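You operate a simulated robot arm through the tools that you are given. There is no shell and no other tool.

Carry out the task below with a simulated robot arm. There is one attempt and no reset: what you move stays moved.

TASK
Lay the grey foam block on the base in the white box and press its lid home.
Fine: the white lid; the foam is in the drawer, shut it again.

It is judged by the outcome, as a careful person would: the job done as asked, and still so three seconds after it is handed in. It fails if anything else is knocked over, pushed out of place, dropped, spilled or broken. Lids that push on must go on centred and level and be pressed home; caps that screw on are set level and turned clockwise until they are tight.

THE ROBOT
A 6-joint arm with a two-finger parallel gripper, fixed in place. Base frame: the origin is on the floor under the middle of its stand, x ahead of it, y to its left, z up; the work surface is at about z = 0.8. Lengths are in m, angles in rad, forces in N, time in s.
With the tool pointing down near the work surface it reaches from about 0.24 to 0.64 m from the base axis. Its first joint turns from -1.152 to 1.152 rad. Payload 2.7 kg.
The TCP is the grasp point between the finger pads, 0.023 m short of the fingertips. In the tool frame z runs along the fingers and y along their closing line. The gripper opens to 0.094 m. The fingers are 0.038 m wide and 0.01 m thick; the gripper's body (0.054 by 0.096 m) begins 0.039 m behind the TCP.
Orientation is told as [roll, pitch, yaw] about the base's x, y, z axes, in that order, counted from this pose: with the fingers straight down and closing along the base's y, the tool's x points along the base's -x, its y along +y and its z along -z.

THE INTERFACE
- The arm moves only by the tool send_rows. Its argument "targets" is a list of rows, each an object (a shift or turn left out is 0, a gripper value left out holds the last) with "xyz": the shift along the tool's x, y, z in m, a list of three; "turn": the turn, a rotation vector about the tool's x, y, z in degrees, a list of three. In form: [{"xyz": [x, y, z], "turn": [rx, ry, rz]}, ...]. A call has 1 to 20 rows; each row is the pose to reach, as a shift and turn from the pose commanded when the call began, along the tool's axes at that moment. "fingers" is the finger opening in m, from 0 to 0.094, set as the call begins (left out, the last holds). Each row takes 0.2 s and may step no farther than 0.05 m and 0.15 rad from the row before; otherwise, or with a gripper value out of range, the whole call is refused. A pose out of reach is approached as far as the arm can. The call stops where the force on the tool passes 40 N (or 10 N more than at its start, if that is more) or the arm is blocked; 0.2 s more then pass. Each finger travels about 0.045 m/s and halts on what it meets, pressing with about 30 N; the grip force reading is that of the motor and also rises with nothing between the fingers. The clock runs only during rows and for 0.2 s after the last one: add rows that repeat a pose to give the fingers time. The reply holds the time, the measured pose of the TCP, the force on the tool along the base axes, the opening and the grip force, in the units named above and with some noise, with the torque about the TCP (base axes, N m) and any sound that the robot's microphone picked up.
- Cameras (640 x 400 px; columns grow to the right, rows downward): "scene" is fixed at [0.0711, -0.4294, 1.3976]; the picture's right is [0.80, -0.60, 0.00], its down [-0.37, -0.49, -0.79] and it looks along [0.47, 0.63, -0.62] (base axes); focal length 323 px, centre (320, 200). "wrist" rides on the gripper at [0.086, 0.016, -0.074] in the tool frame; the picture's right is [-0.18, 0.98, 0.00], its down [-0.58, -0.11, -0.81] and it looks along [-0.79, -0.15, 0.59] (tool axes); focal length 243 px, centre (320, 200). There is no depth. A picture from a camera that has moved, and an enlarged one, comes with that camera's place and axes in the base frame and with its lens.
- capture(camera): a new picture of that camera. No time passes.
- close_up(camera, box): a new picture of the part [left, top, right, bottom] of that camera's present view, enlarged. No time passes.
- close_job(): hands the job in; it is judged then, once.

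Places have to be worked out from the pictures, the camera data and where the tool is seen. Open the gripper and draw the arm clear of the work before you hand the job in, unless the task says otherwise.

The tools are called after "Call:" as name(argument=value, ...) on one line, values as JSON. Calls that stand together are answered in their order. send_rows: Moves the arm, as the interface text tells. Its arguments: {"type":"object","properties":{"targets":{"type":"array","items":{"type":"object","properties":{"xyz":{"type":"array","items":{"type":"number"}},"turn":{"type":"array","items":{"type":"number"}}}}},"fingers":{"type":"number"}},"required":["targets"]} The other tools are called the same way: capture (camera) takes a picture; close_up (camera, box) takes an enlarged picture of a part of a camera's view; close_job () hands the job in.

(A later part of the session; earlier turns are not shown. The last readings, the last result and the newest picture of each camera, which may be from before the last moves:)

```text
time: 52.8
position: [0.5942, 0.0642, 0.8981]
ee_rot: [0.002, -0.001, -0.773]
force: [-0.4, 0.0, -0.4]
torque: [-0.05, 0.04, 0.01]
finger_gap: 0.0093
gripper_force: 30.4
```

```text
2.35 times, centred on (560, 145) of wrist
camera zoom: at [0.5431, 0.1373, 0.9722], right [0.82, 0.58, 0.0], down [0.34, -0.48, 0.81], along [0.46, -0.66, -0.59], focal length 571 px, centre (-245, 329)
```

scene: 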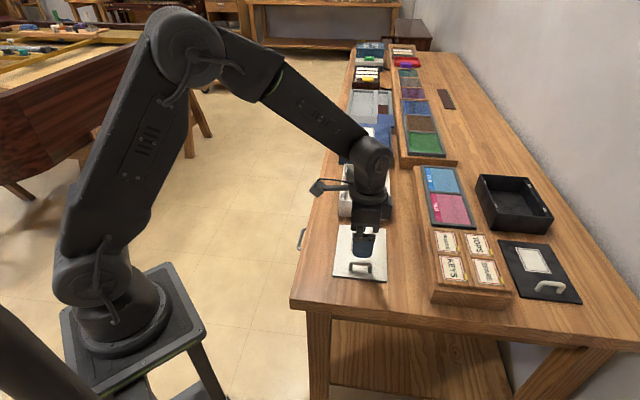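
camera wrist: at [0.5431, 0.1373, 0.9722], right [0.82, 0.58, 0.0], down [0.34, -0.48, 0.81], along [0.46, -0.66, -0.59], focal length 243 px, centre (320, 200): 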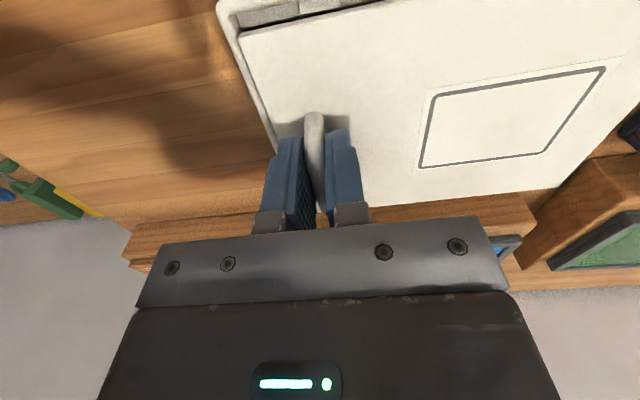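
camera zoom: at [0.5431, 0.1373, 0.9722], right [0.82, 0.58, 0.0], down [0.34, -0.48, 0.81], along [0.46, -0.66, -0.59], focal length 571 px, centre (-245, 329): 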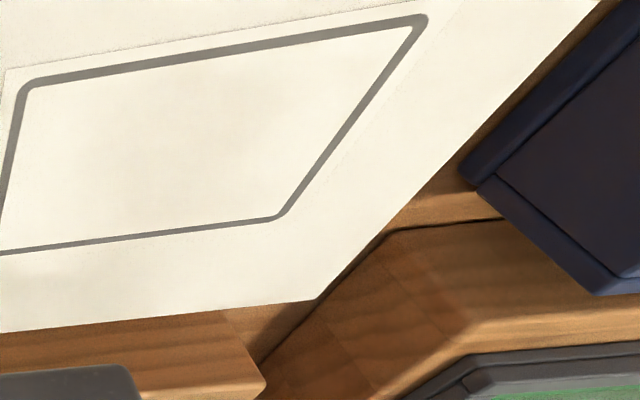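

Line measurements now show the lid over-rotated by about 0.65° relative to the box, and off by about +1.8 mm in n and +1.5 mm in e1. I'll correct that at the same height and measure again.

Call:
send_rows(targets=[{"xyz": [0.0018, 0.0015, 0], "turn": [0, 0, 0.65]}, {"xyz": [0.0018, 0.0015, 0], "turn": [0, 0, 0.65]}, {"xyz": [0.0018, 0.0015, 0], "turn": [0, 0, 0.65]}])

Call:
close_up(camera="scene", box=[340, 190, 360, 204])

Call:
close_up(camera="scene", box=[376, 194, 396, 208])

Call:
close_up(camera="scene", box=[380, 155, 400, 175])

Call:
close_up(camera="scene", box=[336, 150, 366, 172])

```text
time: 53.6
position: [0.593, 0.0671, 0.9]
ee_rot: [0.0, 0.0, -0.785]
force: [-0.1, 0.7, -0.9]
torque: [-0.04, 0.03, 0.02]
finger_gap: 0.0092
gripper_force: 29.9
```

```text
16.00 times, centred on (350, 197) of scene
camera zoom: at [0.0712, -0.4294, 1.3976], right [0.8, -0.6, 0.0], down [-0.37, -0.49, -0.79], along [0.47, 0.63, -0.62], focal length 5163 px, centre (-160, 248)
```

zoom: 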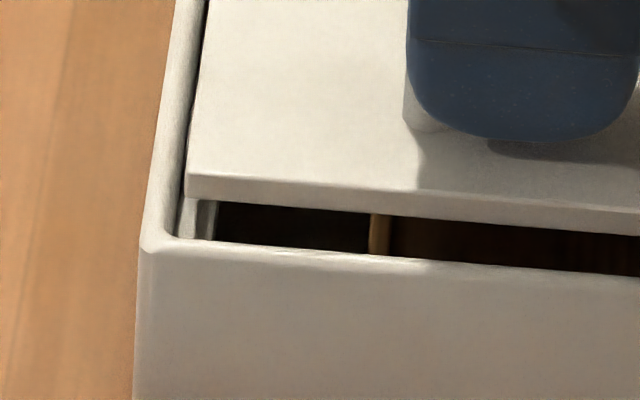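

```text
16.00 times, centred on (386, 201) of scene
camera zoom: at [0.0712, -0.4294, 1.3976], right [0.8, -0.6, 0.0], down [-0.37, -0.49, -0.79], along [0.47, 0.63, -0.62], focal length 5163 px, centre (-736, 184)
```

zoom: 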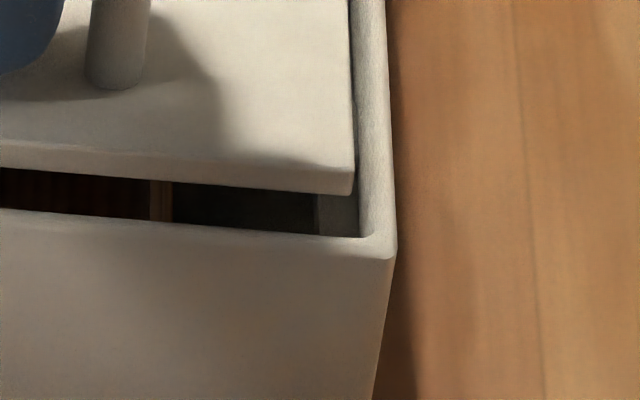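

```text
16.00 times, centred on (390, 165) of scene
camera zoom: at [0.0712, -0.4294, 1.3976], right [0.8, -0.6, 0.0], down [-0.37, -0.49, -0.79], along [0.47, 0.63, -0.62], focal length 5163 px, centre (-800, 760)
```

zoom: 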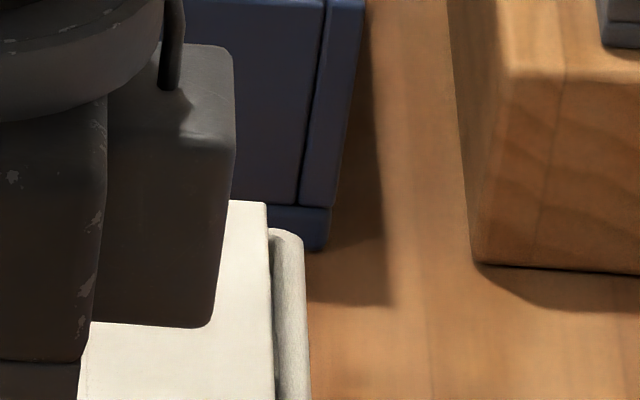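

```text
16.00 times, centred on (351, 161) of scene
camera zoom: at [0.0712, -0.4294, 1.3976], right [0.8, -0.6, 0.0], down [-0.37, -0.49, -0.79], along [0.47, 0.63, -0.62], focal length 5163 px, centre (-176, 824)
```

zoom: 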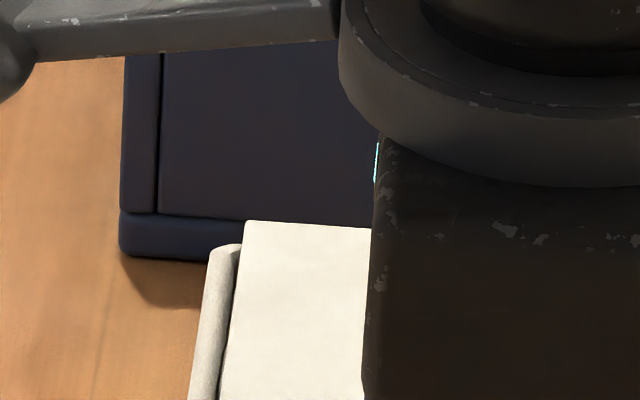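

The lid is now parallel to the box and centred within about 0.6 mm. I'll lower it gently into the opening, a few mm at a time, watching the force.

Call:
send_rows(targets=[{"xyz": [-0.0005, 0, 0.002]}, {"xyz": [-0.0005, 0, 0.004]}, {"xyz": [-0.0005, 0, 0.006]}, {"xyz": [-0.0005, 0, 0.006]}])

Call:
close_up(camera="scene", box=[340, 190, 360, 204])

Call:
close_up(camera="scene", box=[376, 194, 396, 208])

Call:
close_up(camera="wrist", box=[205, 0, 365, 110])

```text
time: 54.6
position: [0.5931, 0.0667, 0.8937]
ee_rot: [0.002, 0.001, -0.782]
force: [-0.3, -0.4, -1.4]
torque: [-0.05, 0.06, 0.02]
finger_gap: 0.0095
gripper_force: 29.4
```

```text
16.00 times, centred on (350, 197) of scene
camera zoom: at [0.0712, -0.4294, 1.3976], right [0.8, -0.6, 0.0], down [-0.37, -0.49, -0.79], along [0.47, 0.63, -0.62], focal length 5163 px, centre (-160, 248)
```

zoom: 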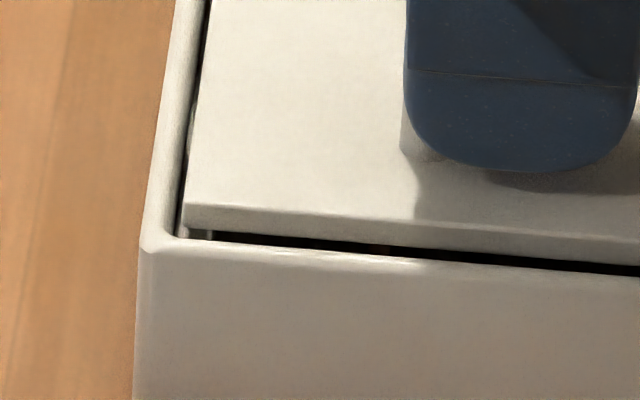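

```text
16.00 times, centred on (386, 201) of scene
camera zoom: at [0.0712, -0.4294, 1.3976], right [0.8, -0.6, 0.0], down [-0.37, -0.49, -0.79], along [0.47, 0.63, -0.62], focal length 5163 px, centre (-736, 184)
```

zoom: 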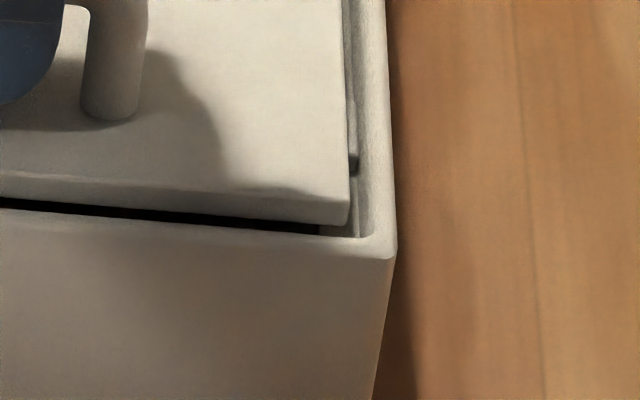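

```text
3.64 times, centred on (285, 55) of wrist
camera zoom: at [0.5423, 0.1399, 0.9666], right [0.82, 0.57, 0.0], down [0.34, -0.49, 0.81], along [0.46, -0.67, -0.59], focal length 882 px, centre (447, 727)
```

zoom: 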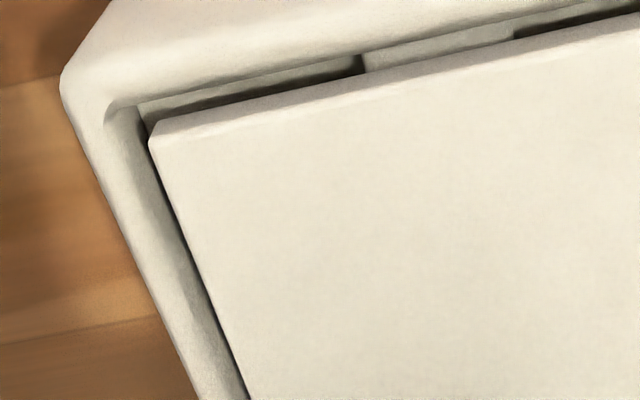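

The lid is entering the opening with visible gaps all round: about 1.2 mm left, 1.9 mm right, and clear at the near edge. I'll keep lowering slowly.

Call:
send_rows(targets=[{"xyz": [-0.0003, 0, 0.0015]}, {"xyz": [-0.0003, 0, 0.003]}, {"xyz": [-0.0003, 0, 0.0045]}, {"xyz": [-0.0003, 0, 0.0045]}])

Call:
close_up(camera="scene", box=[340, 190, 360, 204])

Call:
close_up(camera="scene", box=[376, 194, 396, 208])

Call:
close_up(camera="wrist", box=[205, 0, 365, 110])

```text
time: 55.6
position: [0.5919, 0.0665, 0.8883]
ee_rot: [0.0, -0.001, -0.784]
force: [-2.1, 0.2, 6.6]
torque: [0.3, 0.31, 0.04]
finger_gap: 0.01
gripper_force: 29.9
```

```text
16.00 times, centred on (350, 197) of scene
camera zoom: at [0.071, -0.4294, 1.3976], right [0.8, -0.6, 0.0], down [-0.37, -0.49, -0.79], along [0.47, 0.63, -0.62], focal length 5163 px, centre (-160, 248)
```

zoom: 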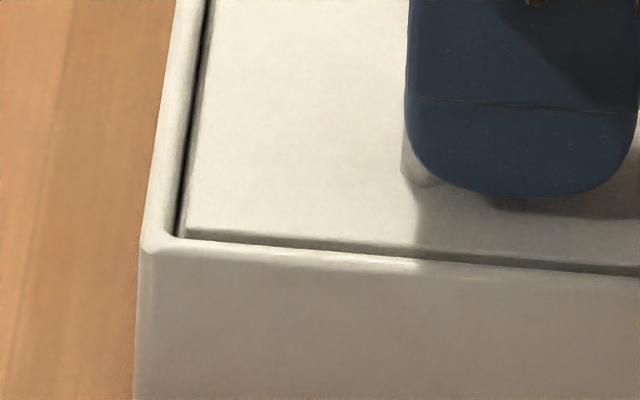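

```text
16.00 times, centred on (386, 201) of scene
camera zoom: at [0.071, -0.4294, 1.3976], right [0.8, -0.6, 0.0], down [-0.37, -0.49, -0.79], along [0.47, 0.63, -0.62], focal length 5163 px, centre (-736, 184)
```

zoom: 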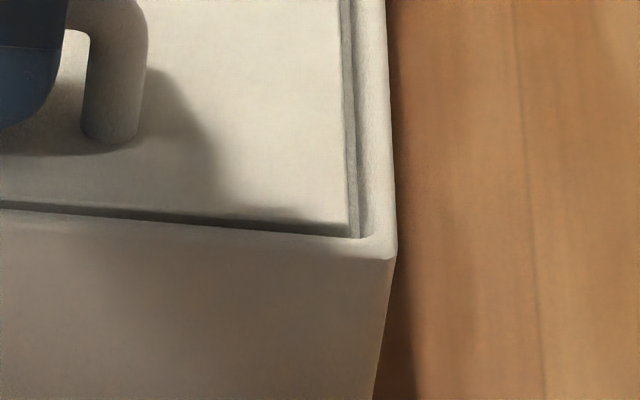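

```text
3.64 times, centred on (285, 55) of wrist
camera zoom: at [0.5422, 0.1392, 0.9617], right [0.82, 0.57, 0.0], down [0.33, -0.49, 0.81], along [0.46, -0.67, -0.59], focal length 882 px, centre (447, 727)
```

zoom: 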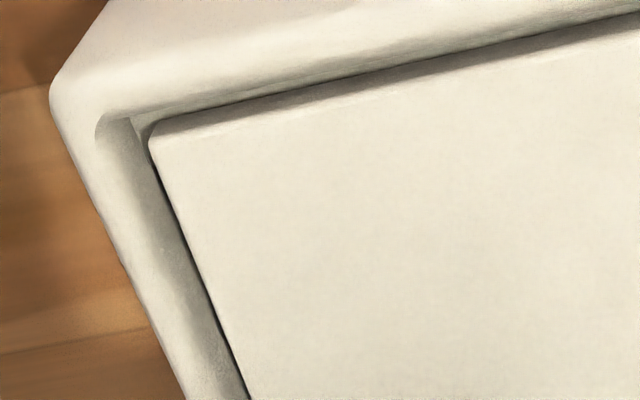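

Upward force is now about 8 N: the lid is flush with the rim and has landed on the ledge bumps, left side first. I'll ease off slightly, open the fingers and check how it rests.

Call:
send_rows(targets=[{"xyz": [0, 0, -0.001]}, {"xyz": [0, 0, -0.001]}])

Call:
send_rows(fingers=0.04, targets=[{"xyz": [0, 0, 0]}, {"xyz": [0, 0, 0]}, {"xyz": [0, 0, 0]}])

Call:
close_up(camera="scene", box=[330, 150, 405, 225])

Call:
capture(camera="wrist")

```text
time: 56.2
position: [0.5922, 0.0667, 0.8885]
ee_rot: [-0.002, -0.003, -0.783]
force: [0.2, -0.5, 0.8]
torque: [-0.04, 0.04, 0.05]
finger_gap: 0.0095
gripper_force: 30.9
```

```text
time: 57.0
position: [0.5927, 0.0648, 0.8885]
ee_rot: [0.0, 0.001, -0.784]
force: [0.1, 0.9, 0.8]
torque: [-0.01, -0.03, 0.01]
finger_gap: 0.04
gripper_force: 0.2
```

```text
5.33 times, centred on (368, 188) of scene
camera zoom: at [0.0711, -0.4294, 1.3976], right [0.8, -0.6, 0.0], down [-0.37, -0.49, -0.79], along [0.47, 0.63, -0.62], focal length 1721 px, centre (67, 267)
```

zoom: 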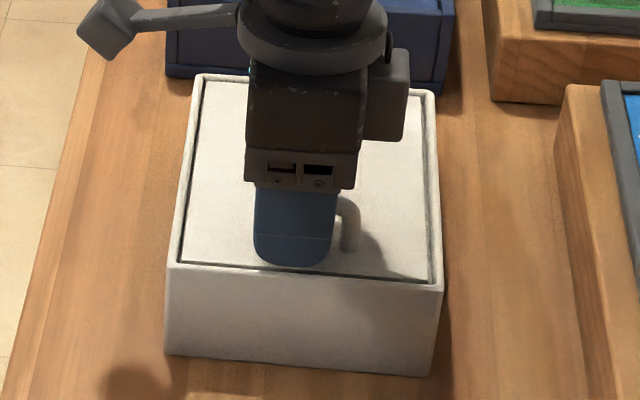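

```text
taken
camera wrist: at [0.5423, 0.1394, 0.962], right [0.82, 0.57, 0.0], down [0.33, -0.49, 0.81], along [0.46, -0.67, -0.59], focal length 243 px, centre (320, 200)
```

wrist: 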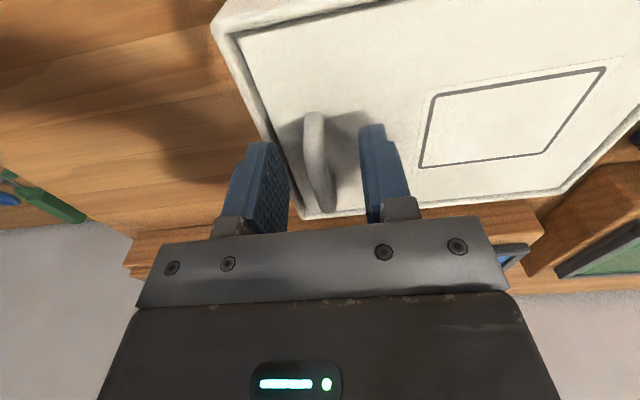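

The lid sits in the opening with even gaps all round. I'll raise the gripper clear of the handle and inspect.

Call:
send_rows(targets=[{"xyz": [0, 0, -0.01]}, {"xyz": [0, 0, -0.03]}, {"xyz": [0, 0, -0.06]}, {"xyz": [0, 0, -0.09]}, {"xyz": [0.03, -0.03, -0.1]}, {"xyz": [0.06, -0.06, -0.1]}, {"xyz": [0.09, -0.09, -0.1]}, {"xyz": [0.12, -0.12, -0.1]}])

Call:
close_up(camera="scene", box=[330, 150, 405, 225])

Call:
capture(camera="wrist")

```text
time: 58.8
position: [0.4191, 0.0682, 0.9904]
ee_rot: [0.0, -0.003, -0.785]
force: [-0.3, -0.1, 0.0]
torque: [0.0, -0.02, 0.0]
finger_gap: 0.0399
gripper_force: 0.1
```

```text
5.33 times, centred on (368, 188) of scene
camera zoom: at [0.0711, -0.4294, 1.3976], right [0.8, -0.6, 0.0], down [-0.37, -0.49, -0.79], along [0.47, 0.63, -0.62], focal length 1721 px, centre (67, 267)
```

zoom: 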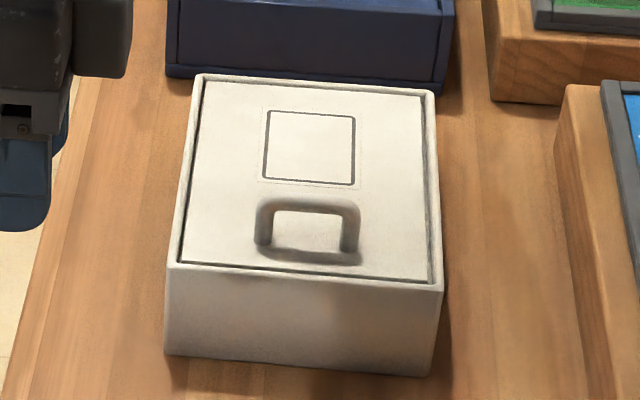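

```text
taken
camera wrist: at [0.3692, 0.1394, 1.0625], right [0.82, 0.57, 0.0], down [0.33, -0.49, 0.81], along [0.46, -0.66, -0.59], focal length 243 px, centre (320, 200)
```

wrist: 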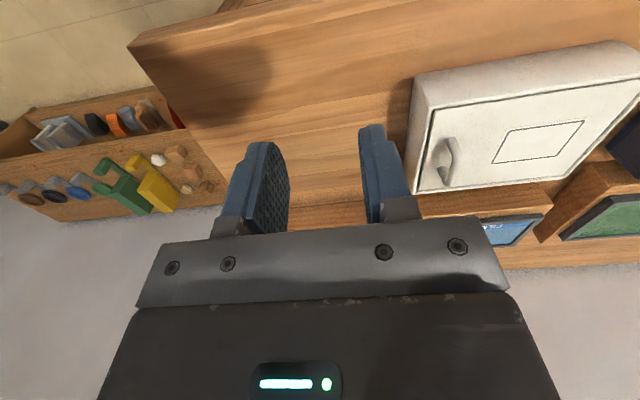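

The lid lies in the opening. I'll zoom on its corners to judge its height against the rim.

Call:
close_up(camera="scene", box=[340, 190, 360, 204])

Call:
close_up(camera="scene", box=[376, 194, 396, 208])

Call:
close_up(camera="scene", box=[340, 157, 360, 171])

Call:
close_up(camera="scene", box=[374, 158, 394, 172])

Call:
close_up(camera="wrist", box=[390, 30, 640, 200])

```text
16.00 times, centred on (350, 197) of scene
camera zoom: at [0.0711, -0.4294, 1.3976], right [0.8, -0.6, 0.0], down [-0.37, -0.49, -0.79], along [0.47, 0.63, -0.62], focal length 5163 px, centre (-160, 248)
```

zoom: 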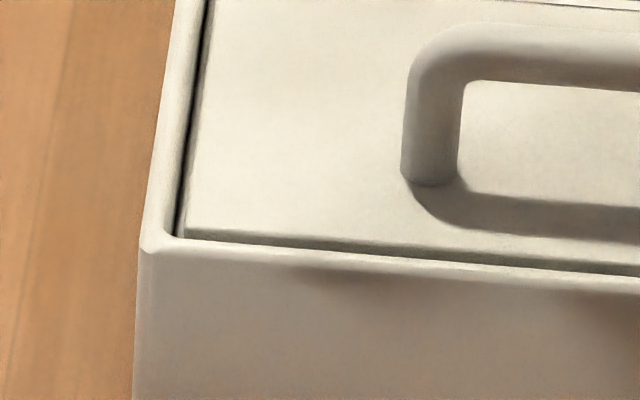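

```text
16.00 times, centred on (386, 201) of scene
camera zoom: at [0.0711, -0.4294, 1.3976], right [0.8, -0.6, 0.0], down [-0.37, -0.49, -0.79], along [0.47, 0.63, -0.62], focal length 5163 px, centre (-736, 184)
```

zoom: 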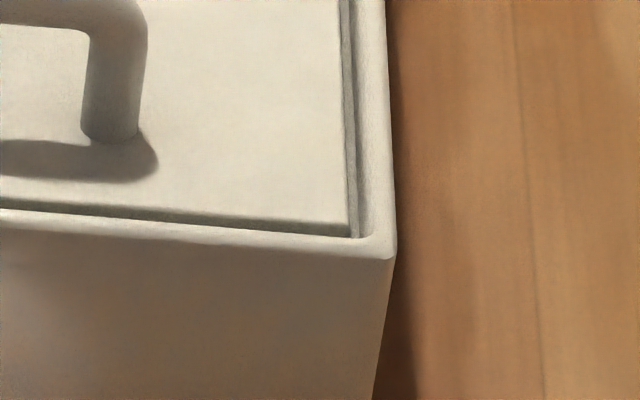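

```text
16.00 times, centred on (350, 164) of scene
camera zoom: at [0.0711, -0.4294, 1.3976], right [0.8, -0.6, 0.0], down [-0.37, -0.49, -0.79], along [0.47, 0.63, -0.62], focal length 5163 px, centre (-160, 776)
```

zoom: 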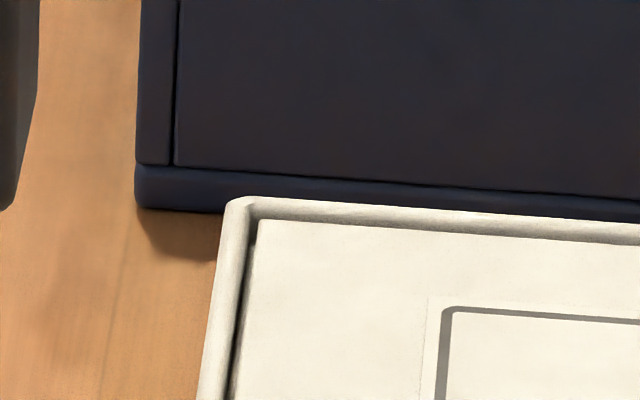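

```text
16.00 times, centred on (384, 165) of scene
camera zoom: at [0.0711, -0.4294, 1.3976], right [0.8, -0.6, 0.0], down [-0.37, -0.49, -0.79], along [0.47, 0.63, -0.62], focal length 5163 px, centre (-704, 760)
```

zoom: 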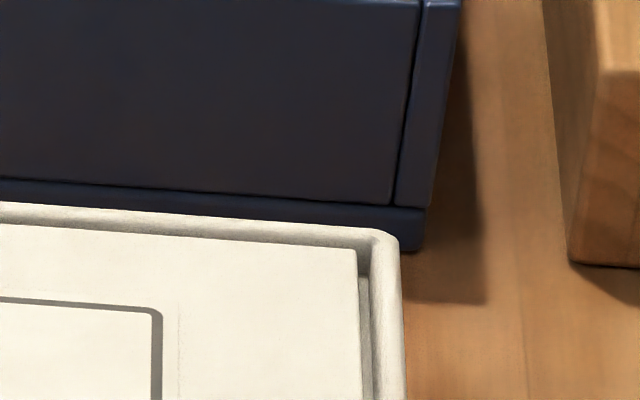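

```text
2.35 times, centred on (515, 115) of wrist
camera zoom: at [0.3692, 0.1394, 1.0625], right [0.82, 0.57, 0.0], down [0.33, -0.49, 0.81], along [0.46, -0.66, -0.59], focal length 571 px, centre (-139, 400)
```

zoom: 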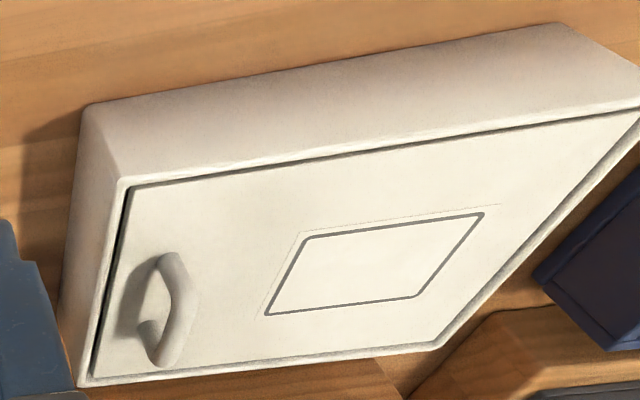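

The lid is level and centred. Now to press it home: I'll close the fingers and move above the middle of the lid, ready to push down.

Call:
send_rows(fingers=0.0, targets=[{"xyz": [-0.025, 0.035, 0]}, {"xyz": [-0.05, 0.07, 0]}, {"xyz": [-0.075, 0.105, 0]}, {"xyz": [-0.1, 0.14, 0.01]}, {"xyz": [-0.126, 0.1735, 0.03]}, {"xyz": [-0.126, 0.1735, 0.06]}, {"xyz": [-0.126, 0.1735, 0.08]}, {"xyz": [-0.126, 0.1735, 0.08]}])

Call:
close_up(camera="scene", box=[330, 140, 410, 225])

Call:
capture(camera="wrist")

```text
time: 60.6
position: [0.6326, 0.0981, 0.9094]
ee_rot: [0.0, -0.001, -0.784]
force: [0.3, 0.7, -0.2]
torque: [0.03, -0.01, -0.02]
finger_gap: 0.0
gripper_force: 29.6
```

```text
4.71 times, centred on (370, 182) of scene
camera zoom: at [0.0711, -0.4294, 1.3976], right [0.8, -0.6, 0.0], down [-0.37, -0.49, -0.79], along [0.47, 0.63, -0.62], focal length 1518 px, centre (85, 282)
```

zoom: 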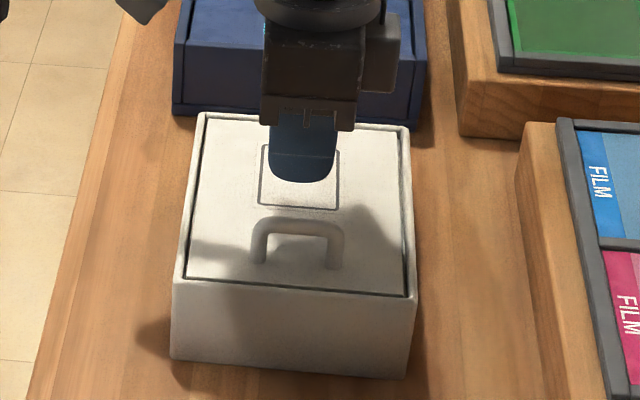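

```text
taken
camera wrist: at [0.5833, 0.172, 0.9819], right [0.82, 0.57, 0.0], down [0.33, -0.49, 0.81], along [0.46, -0.67, -0.59], focal length 243 px, centre (320, 200)
```

wrist: 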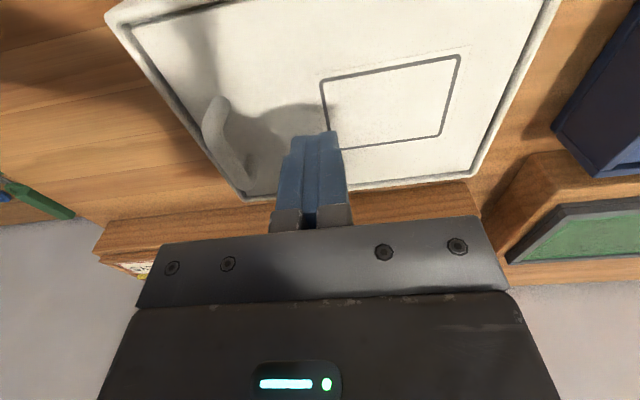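

The fingertips are above the lid's middle, about 28 mm up. I'll centre 4 mm in n and press down slowly, watching the force and listening for a click.

Call:
send_rows(targets=[{"xyz": [0.0035, 0.002, 0.012]}, {"xyz": [0.0035, 0.002, 0.022]}, {"xyz": [0.0035, 0.002, 0.026]}, {"xyz": [0.0035, 0.002, 0.028]}, {"xyz": [0.0035, 0.002, 0.03]}, {"xyz": [0.0035, 0.002, 0.032]}, {"xyz": [0.0035, 0.002, 0.034]}])

```text
time: 62.4
position: [0.6355, 0.105, 0.8809]
ee_rot: [0.004, -0.005, -0.785]
force: [-0.6, 0.1, 3.8]
torque: [0.04, 0.09, 0.0]
finger_gap: 0.0
gripper_force: 29.9
stopped in row 7: the force on the tool passed its limit at 40 N (the readings are from after the stop); the commanded pose is now the measured one
```

The press reached 40 N and stopped, with the tips near z = 0.858. No sound was reported, so I'll check whether the lid went down.

Call:
close_up(camera="scene", box=[340, 190, 360, 204])

Call:
close_up(camera="scene", box=[376, 194, 396, 208])

Call:
close_up(camera="scene", box=[340, 157, 360, 171])

Call:
close_up(camera="wrist", box=[80, 0, 580, 220])

```text
16.00 times, centred on (350, 197) of scene
camera zoom: at [0.0711, -0.4294, 1.3976], right [0.8, -0.6, 0.0], down [-0.37, -0.49, -0.79], along [0.47, 0.63, -0.62], focal length 5163 px, centre (-160, 248)
```

zoom: 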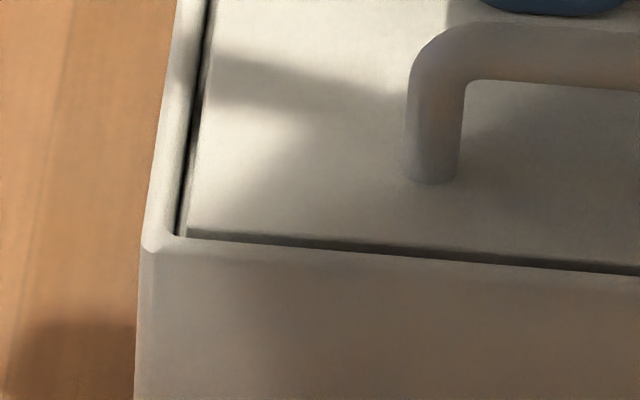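

```text
16.00 times, centred on (386, 201) of scene
camera zoom: at [0.0711, -0.4294, 1.3976], right [0.8, -0.6, 0.0], down [-0.37, -0.49, -0.79], along [0.47, 0.63, -0.62], focal length 5163 px, centre (-736, 184)
```

zoom: 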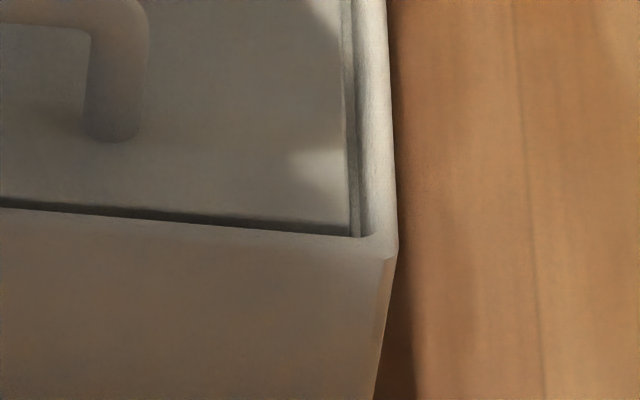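

```text
16.00 times, centred on (350, 164) of scene
camera zoom: at [0.0711, -0.4294, 1.3976], right [0.8, -0.6, 0.0], down [-0.37, -0.49, -0.79], along [0.47, 0.63, -0.62], focal length 5163 px, centre (-160, 776)
```

zoom: 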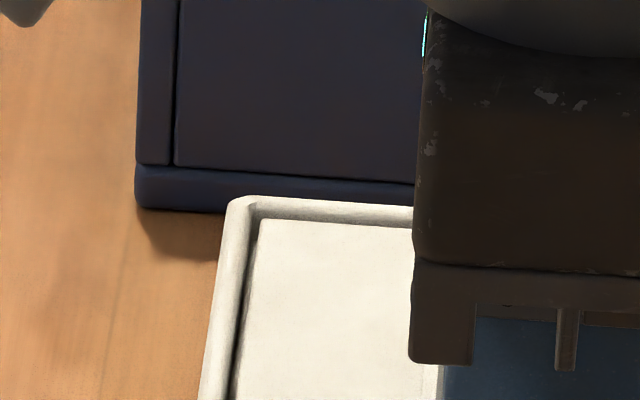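

```text
1.28 times, centred on (330, 110) of wrist
camera zoom: at [0.5846, 0.1771, 0.955], right [0.82, 0.57, 0.01], down [0.33, -0.49, 0.81], along [0.46, -0.66, -0.59], focal length 311 px, centre (307, 315)
```

zoom: 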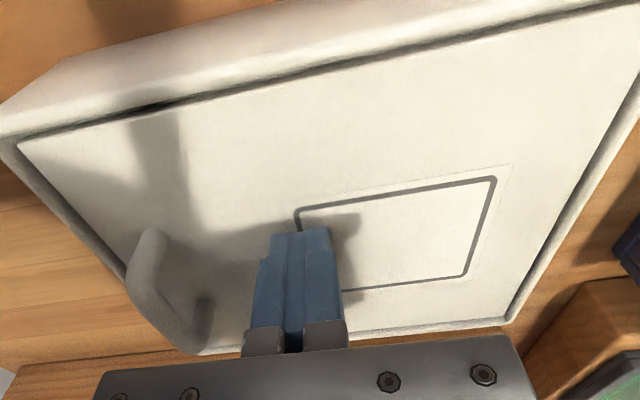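

The lid's top appears flush with the rim and level. I'll raise slightly and look closely at the side gaps where the bumps were, to judge whether it's fully home.

Call:
send_rows(targets=[{"xyz": [0, 0, -0.01]}, {"xyz": [0, 0, -0.02]}, {"xyz": [0, 0, -0.02]}])

Call:
close_up(camera="wrist", box=[90, 0, 290, 120])

Call:
close_up(camera="wrist", box=[420, 0, 580, 190])

Call:
close_up(camera="scene", box=[376, 180, 396, 208])

Call:
close_up(camera="scene", box=[336, 176, 356, 196])

```text
time: 63.2
position: [0.6345, 0.1043, 0.9006]
ee_rot: [0.004, -0.005, -0.784]
force: [-0.1, 0.1, -0.5]
torque: [-0.03, 0.03, -0.01]
finger_gap: 0.0
gripper_force: 30.1
```

```text
3.20 times, centred on (190, 60) of wrist
camera zoom: at [0.5844, 0.1772, 0.9742], right [0.82, 0.57, 0.01], down [0.33, -0.49, 0.81], along [0.46, -0.66, -0.59], focal length 776 px, centre (736, 648)
```

zoom: 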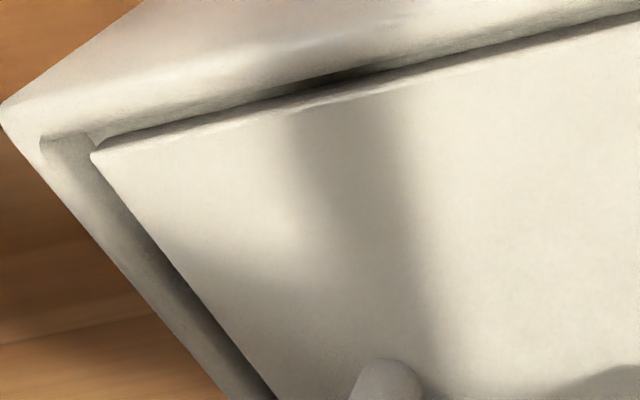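

```text
2.11 times, centred on (500, 95) of wrist
camera zoom: at [0.5844, 0.1772, 0.9742], right [0.82, 0.57, 0.01], down [0.33, -0.49, 0.81], along [0.46, -0.66, -0.59], focal length 511 px, centre (-59, 421)
```

zoom: 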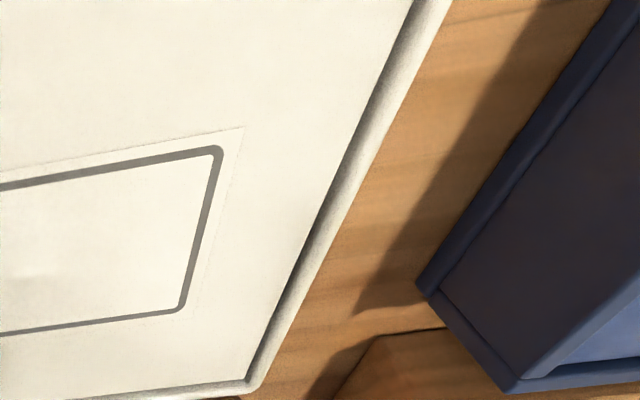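

```text
14.29 times, centred on (386, 194) of scene
camera zoom: at [0.0711, -0.4294, 1.3976], right [0.8, -0.6, 0.0], down [-0.37, -0.49, -0.79], along [0.47, 0.63, -0.62], focal length 4610 px, centre (-623, 286)
```

zoom: 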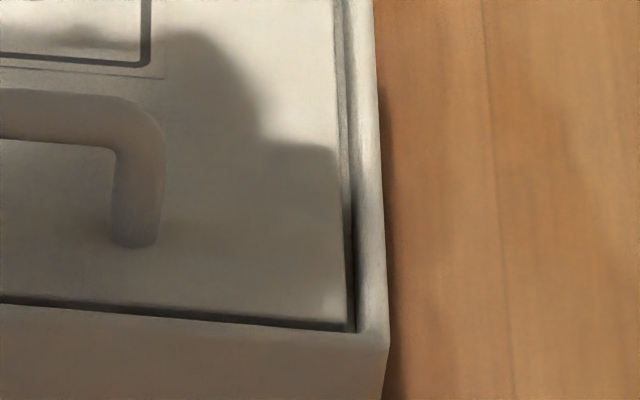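

```text
16.00 times, centred on (346, 186) of scene
camera zoom: at [0.0711, -0.4294, 1.3976], right [0.8, -0.6, 0.0], down [-0.37, -0.49, -0.79], along [0.47, 0.63, -0.62], focal length 5163 px, centre (-96, 424)
```

zoom: 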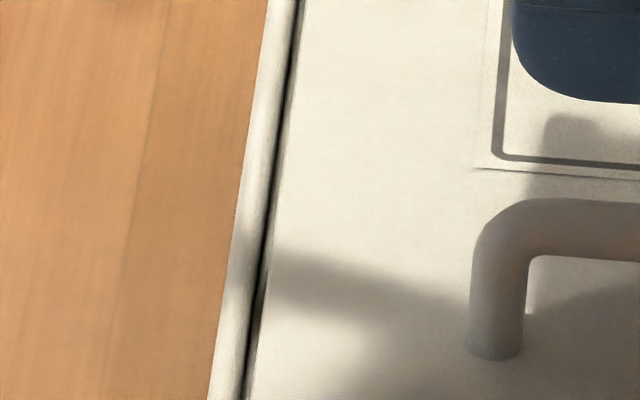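

I'll re-take the same corner views now that the tool is off the lid, to compare its height with before the press.

Call:
close_up(camera="scene", box=[340, 190, 360, 204])

Call:
close_up(camera="scene", box=[376, 194, 396, 208])

Call:
close_up(camera="scene", box=[340, 157, 360, 171])

Call:
close_up(camera="scene", box=[374, 158, 394, 172])

```text
16.00 times, centred on (350, 197) of scene
camera zoom: at [0.0711, -0.4294, 1.3976], right [0.8, -0.6, 0.0], down [-0.37, -0.49, -0.79], along [0.47, 0.63, -0.62], focal length 5163 px, centre (-160, 248)
```

zoom: 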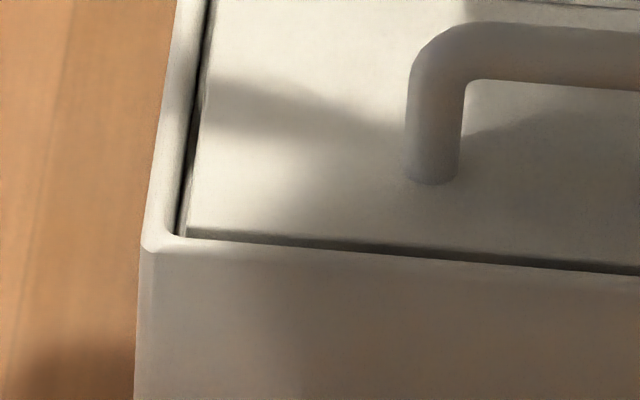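

```text
16.00 times, centred on (386, 201) of scene
camera zoom: at [0.0711, -0.4294, 1.3976], right [0.8, -0.6, 0.0], down [-0.37, -0.49, -0.79], along [0.47, 0.63, -0.62], focal length 5163 px, centre (-736, 184)
```

zoom: 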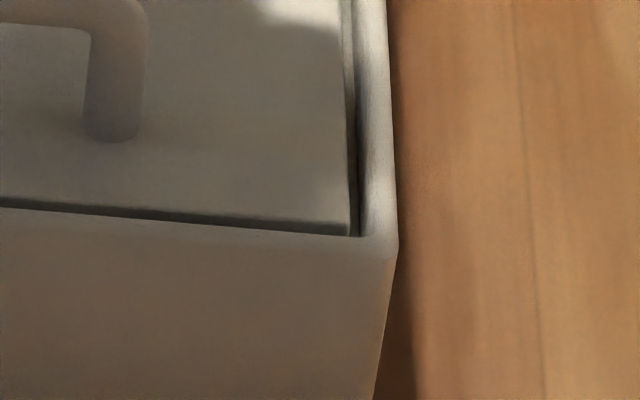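

```text
16.00 times, centred on (350, 164) of scene
camera zoom: at [0.0711, -0.4294, 1.3976], right [0.8, -0.6, 0.0], down [-0.37, -0.49, -0.79], along [0.47, 0.63, -0.62], focal length 5163 px, centre (-160, 776)
```

zoom: 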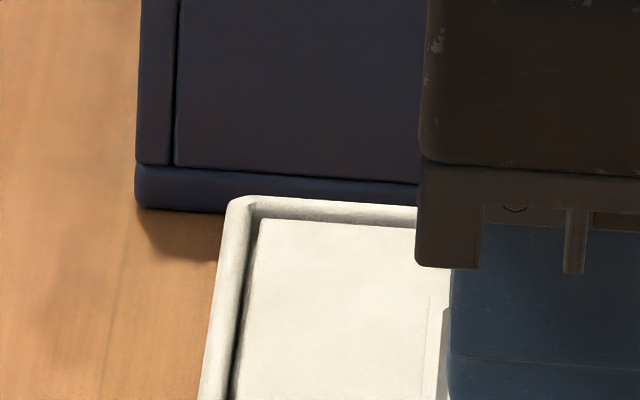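

```text
16.00 times, centred on (384, 165) of scene
camera zoom: at [0.0711, -0.4294, 1.3976], right [0.8, -0.6, 0.0], down [-0.37, -0.49, -0.79], along [0.47, 0.63, -0.62], focal length 5163 px, centre (-704, 760)
```

zoom: 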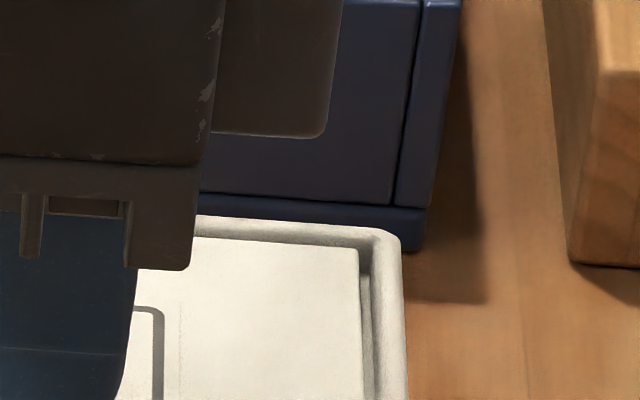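

The lid hasn't moved vertically, only about 0.5 mm sideways. The bumps lie at e1 ≈ 0.469 and 0.58, so next I'll press over the near pair, on the plate just behind the handle.

Call:
send_rows(targets=[{"xyz": [0, -0.015, 0]}, {"xyz": [0, -0.0325, 0]}, {"xyz": [0, -0.0325, 0.01]}, {"xyz": [0, -0.0325, 0.016]}, {"xyz": [0, -0.0325, 0.018]}, {"xyz": [0, -0.0325, 0.0195]}, {"xyz": [0, -0.0325, 0.021]}, {"xyz": [0, -0.0325, 0.0225]}, {"xyz": [0, -0.0325, 0.024]}, {"xyz": [0, -0.0325, 0.0255]}, {"xyz": [0, -0.0325, 0.027]}, {"xyz": [0, -0.0325, 0.0285]}, {"xyz": [0, -0.0325, 0.03]}])

Call:
close_up(camera="scene", box=[340, 190, 360, 204])

Call:
close_up(camera="scene", box=[330, 150, 405, 225])

```text
time: 65.3
position: [0.6132, 0.0817, 0.8835]
ee_rot: [0.01, -0.011, -0.782]
force: [-2.6, -1.3, 5.3]
torque: [0.05, 0.15, 0.05]
finger_gap: 0.0
gripper_force: 29.8
stopped in row 10: the force on the tool passed its limit at 42 N (the readings are from after the stop); the commanded pose is now the measured one
```

```text
16.00 times, centred on (350, 197) of scene
camera zoom: at [0.071, -0.4294, 1.3976], right [0.8, -0.6, 0.0], down [-0.37, -0.49, -0.79], along [0.47, 0.63, -0.62], focal length 5163 px, centre (-160, 248)
```

zoom: 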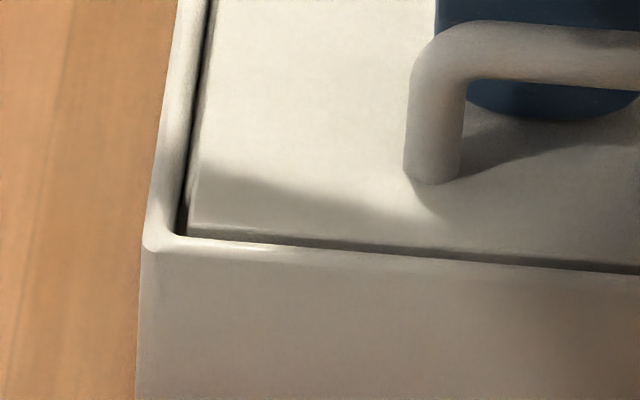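

```text
5.33 times, centred on (368, 188) of scene
camera zoom: at [0.071, -0.4294, 1.3976], right [0.8, -0.6, 0.0], down [-0.37, -0.49, -0.79], along [0.47, 0.63, -0.62], focal length 1721 px, centre (67, 267)
```

zoom: 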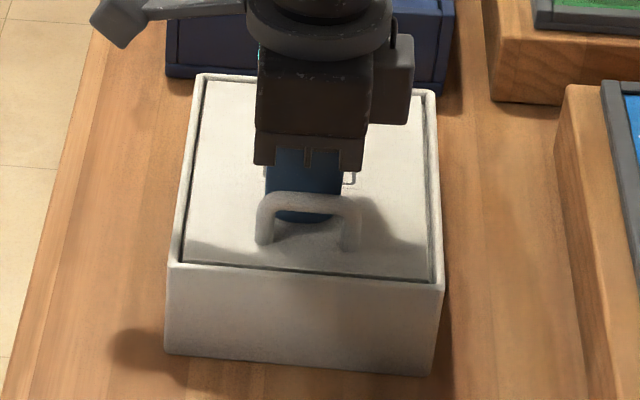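

The lid is level at all four corners (each dropped about 11.5 mm) and its underside is at ledge depth, so it looks seated. For certainty I'll also press the far end; that's beyond straight-down reach, so I'll raise and tilt the tool 20° outward first.

Call:
send_rows(targets=[{"xyz": [0, 0, -0.015]}, {"xyz": [0, 0, -0.04]}, {"xyz": [0.001, 0.02, -0.05], "turn": [-5, 0, 0]}, {"xyz": [0.002, 0.04, -0.05], "turn": [-10, 0, 0]}, {"xyz": [0.002, 0.06, -0.05], "turn": [-15, 0, 0]}, {"xyz": [0.002, 0.0747, -0.05], "turn": [-20, 0, 0]}, {"xyz": [0.002, 0.0747, -0.05], "turn": [-20, 0, 0]}])

Call:
close_up(camera="scene", box=[330, 130, 410, 225])

Call:
capture(camera="wrist")

```text
time: 67.0
position: [0.6637, 0.1371, 0.9304]
ee_rot: [0.359, -0.01, -0.781]
force: [-0.5, 0.0, 0.0]
torque: [-0.01, 0.01, -0.02]
finger_gap: 0.0002
gripper_force: 29.9
```

```text
4.21 times, centred on (370, 178) of scene
camera zoom: at [0.0711, -0.4294, 1.3976], right [0.8, -0.6, 0.0], down [-0.37, -0.49, -0.79], along [0.47, 0.63, -0.62], focal length 1359 px, centre (110, 295)
```

zoom: 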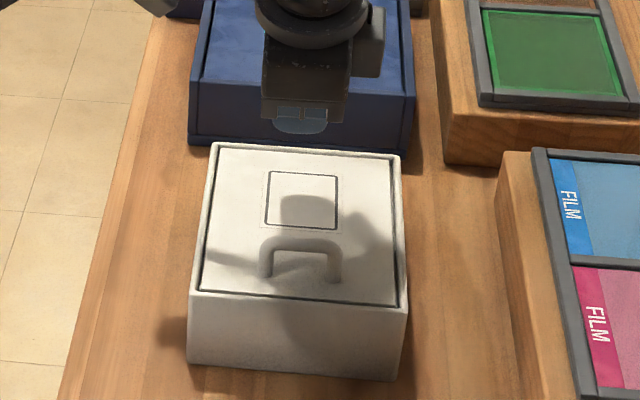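

```text
taken
camera wrist: at [0.5944, 0.1911, 1.0047], right [0.78, 0.52, 0.35], down [0.14, -0.68, 0.72], along [0.61, -0.51, -0.6], focal length 243 px, centre (320, 200)
```

wrist: 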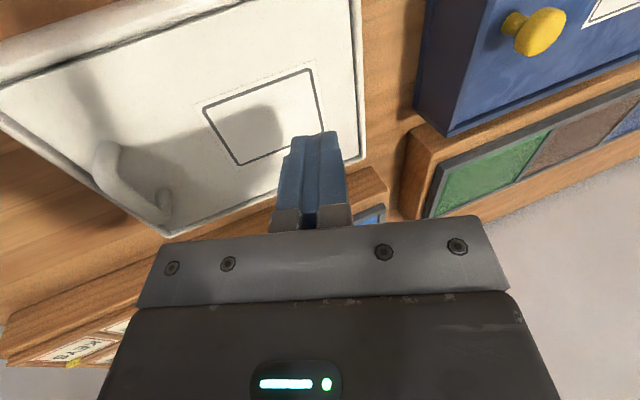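

The tilted tips hover over the far third of the lid, with the blue box behind well clear. I'll go straight down and press there.

Call:
send_rows(targets=[{"xyz": [0, -0.0051, 0.0141]}, {"xyz": [0, -0.0103, 0.0282]}, {"xyz": [0, -0.0137, 0.0376]}, {"xyz": [0, -0.0147, 0.0404]}, {"xyz": [0, -0.0154, 0.0423]}, {"xyz": [0, -0.0161, 0.0442]}, {"xyz": [0, -0.0168, 0.0461]}, {"xyz": [0, -0.0174, 0.0479]}, {"xyz": [0, -0.0181, 0.0498]}, {"xyz": [0, -0.0188, 0.0517]}, {"xyz": [0, -0.0195, 0.0536]}, {"xyz": [0, -0.0202, 0.0555]}, {"xyz": [0, -0.0209, 0.0574]}])

Call:
close_up(camera="scene", box=[330, 145, 410, 225])

```text
time: 69.5
position: [0.6667, 0.1362, 0.8828]
ee_rot: [0.37, -0.018, -0.783]
force: [-1.5, -0.7, 5.1]
torque: [0.09, 0.09, 0.02]
finger_gap: 0.0
gripper_force: 29.7
stopped in row 12: the force on the tool passed its limit at 41 N (the readings are from after the stop); the commanded pose is now the measured one
```

```text
5.00 times, centred on (370, 185) of scene
camera zoom: at [0.071, -0.4294, 1.3976], right [0.8, -0.6, 0.0], down [-0.37, -0.49, -0.79], along [0.47, 0.63, -0.62], focal length 1613 px, centre (70, 275)
```

zoom: 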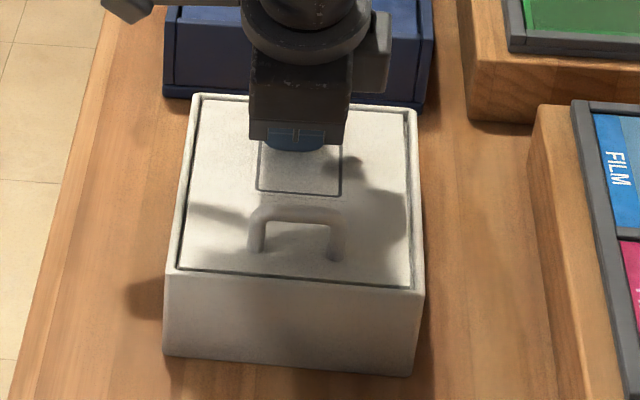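

It's firm at about 41 N here too: the lid is solid at the middle, near end and far end. I'll lift off, straighten the tool, back away, and look again.

Call:
send_rows(targets=[{"xyz": [0, 0.0068, -0.0188]}, {"xyz": [0, 0.0171, -0.047]}, {"xyz": [0, 0.0157, -0.08], "turn": [5, 0, 0]}, {"xyz": [0.0, -0.01, -0.1], "turn": [10, 0, 0]}, {"xyz": [0.02, -0.04, -0.105], "turn": [15, 0, 0]}, {"xyz": [0.05, -0.07, -0.11], "turn": [20, 0, 0]}, {"xyz": [0.09, -0.09, -0.11], "turn": [20, 0, 0]}, {"xyz": [0.13, -0.11, -0.11], "turn": [20, 0, 0]}, {"xyz": [0.17, -0.13, -0.11], "turn": [20, 0, 0]}, {"xyz": [0.2, -0.15, -0.11], "turn": [20, 0, 0]}])

Call:
capture(camera="scene")

Call:
close_up(camera="scene", box=[336, 176, 356, 196])

Call:
close_up(camera="scene", box=[376, 184, 396, 204])

Call:
capture(camera="wrist")

```text
time: 71.7
position: [0.3933, 0.1487, 0.9293]
ee_rot: [0.02, -0.019, -0.784]
force: [-0.5, -0.4, 0.3]
torque: [-0.04, -0.02, -0.03]
finger_gap: 0.0001
gripper_force: 29.8
```

```text
taken
```

scene: 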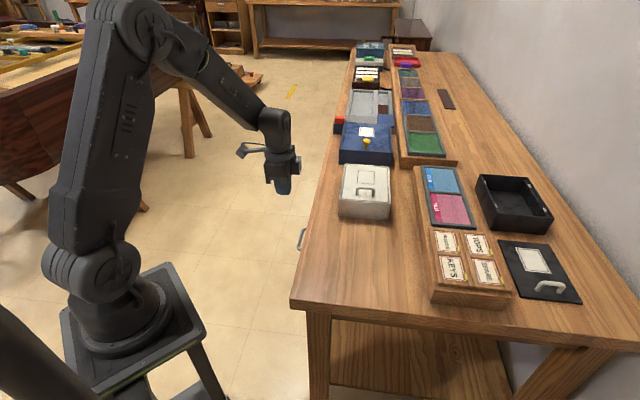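

```text
16.00 times, centred on (346, 186) of scene
camera zoom: at [0.0711, -0.4294, 1.3976], right [0.8, -0.6, 0.0], down [-0.37, -0.49, -0.79], along [0.47, 0.63, -0.62], focal length 5163 px, centre (-96, 424)
```

zoom: 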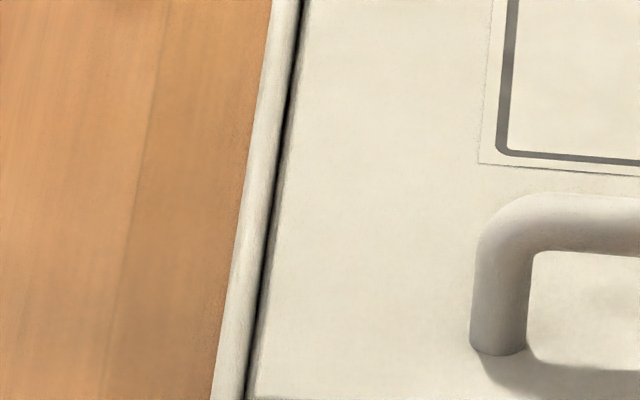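

```text
16.00 times, centred on (386, 194) of scene
camera zoom: at [0.0711, -0.4294, 1.3976], right [0.8, -0.6, 0.0], down [-0.37, -0.49, -0.79], along [0.47, 0.63, -0.62], focal length 5163 px, centre (-736, 296)
```

zoom: 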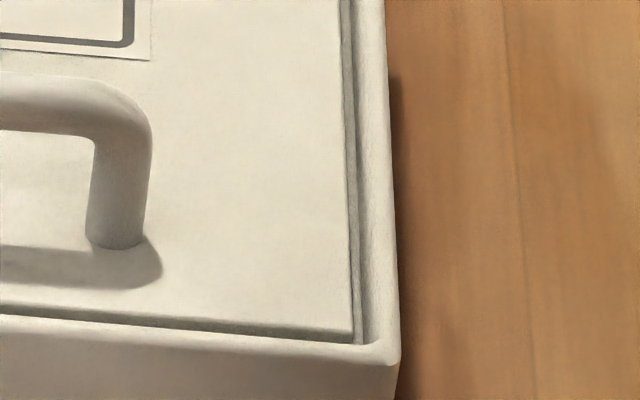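

```text
taken
camera wrist: at [0.3423, 0.2218, 1.0014], right [0.82, 0.57, 0.02], down [0.31, -0.49, 0.81], along [0.47, -0.66, -0.58], focal length 243 px, centre (320, 200)
```

wrist: 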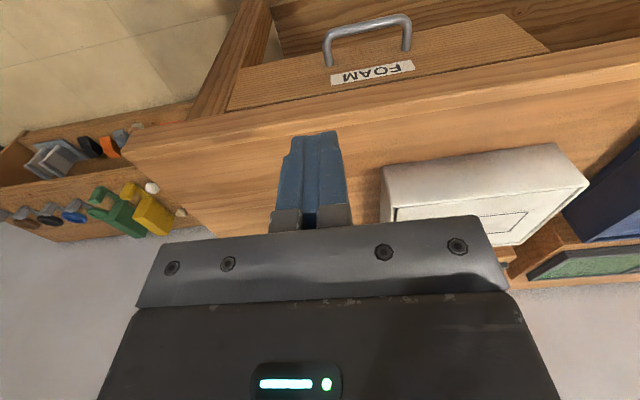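

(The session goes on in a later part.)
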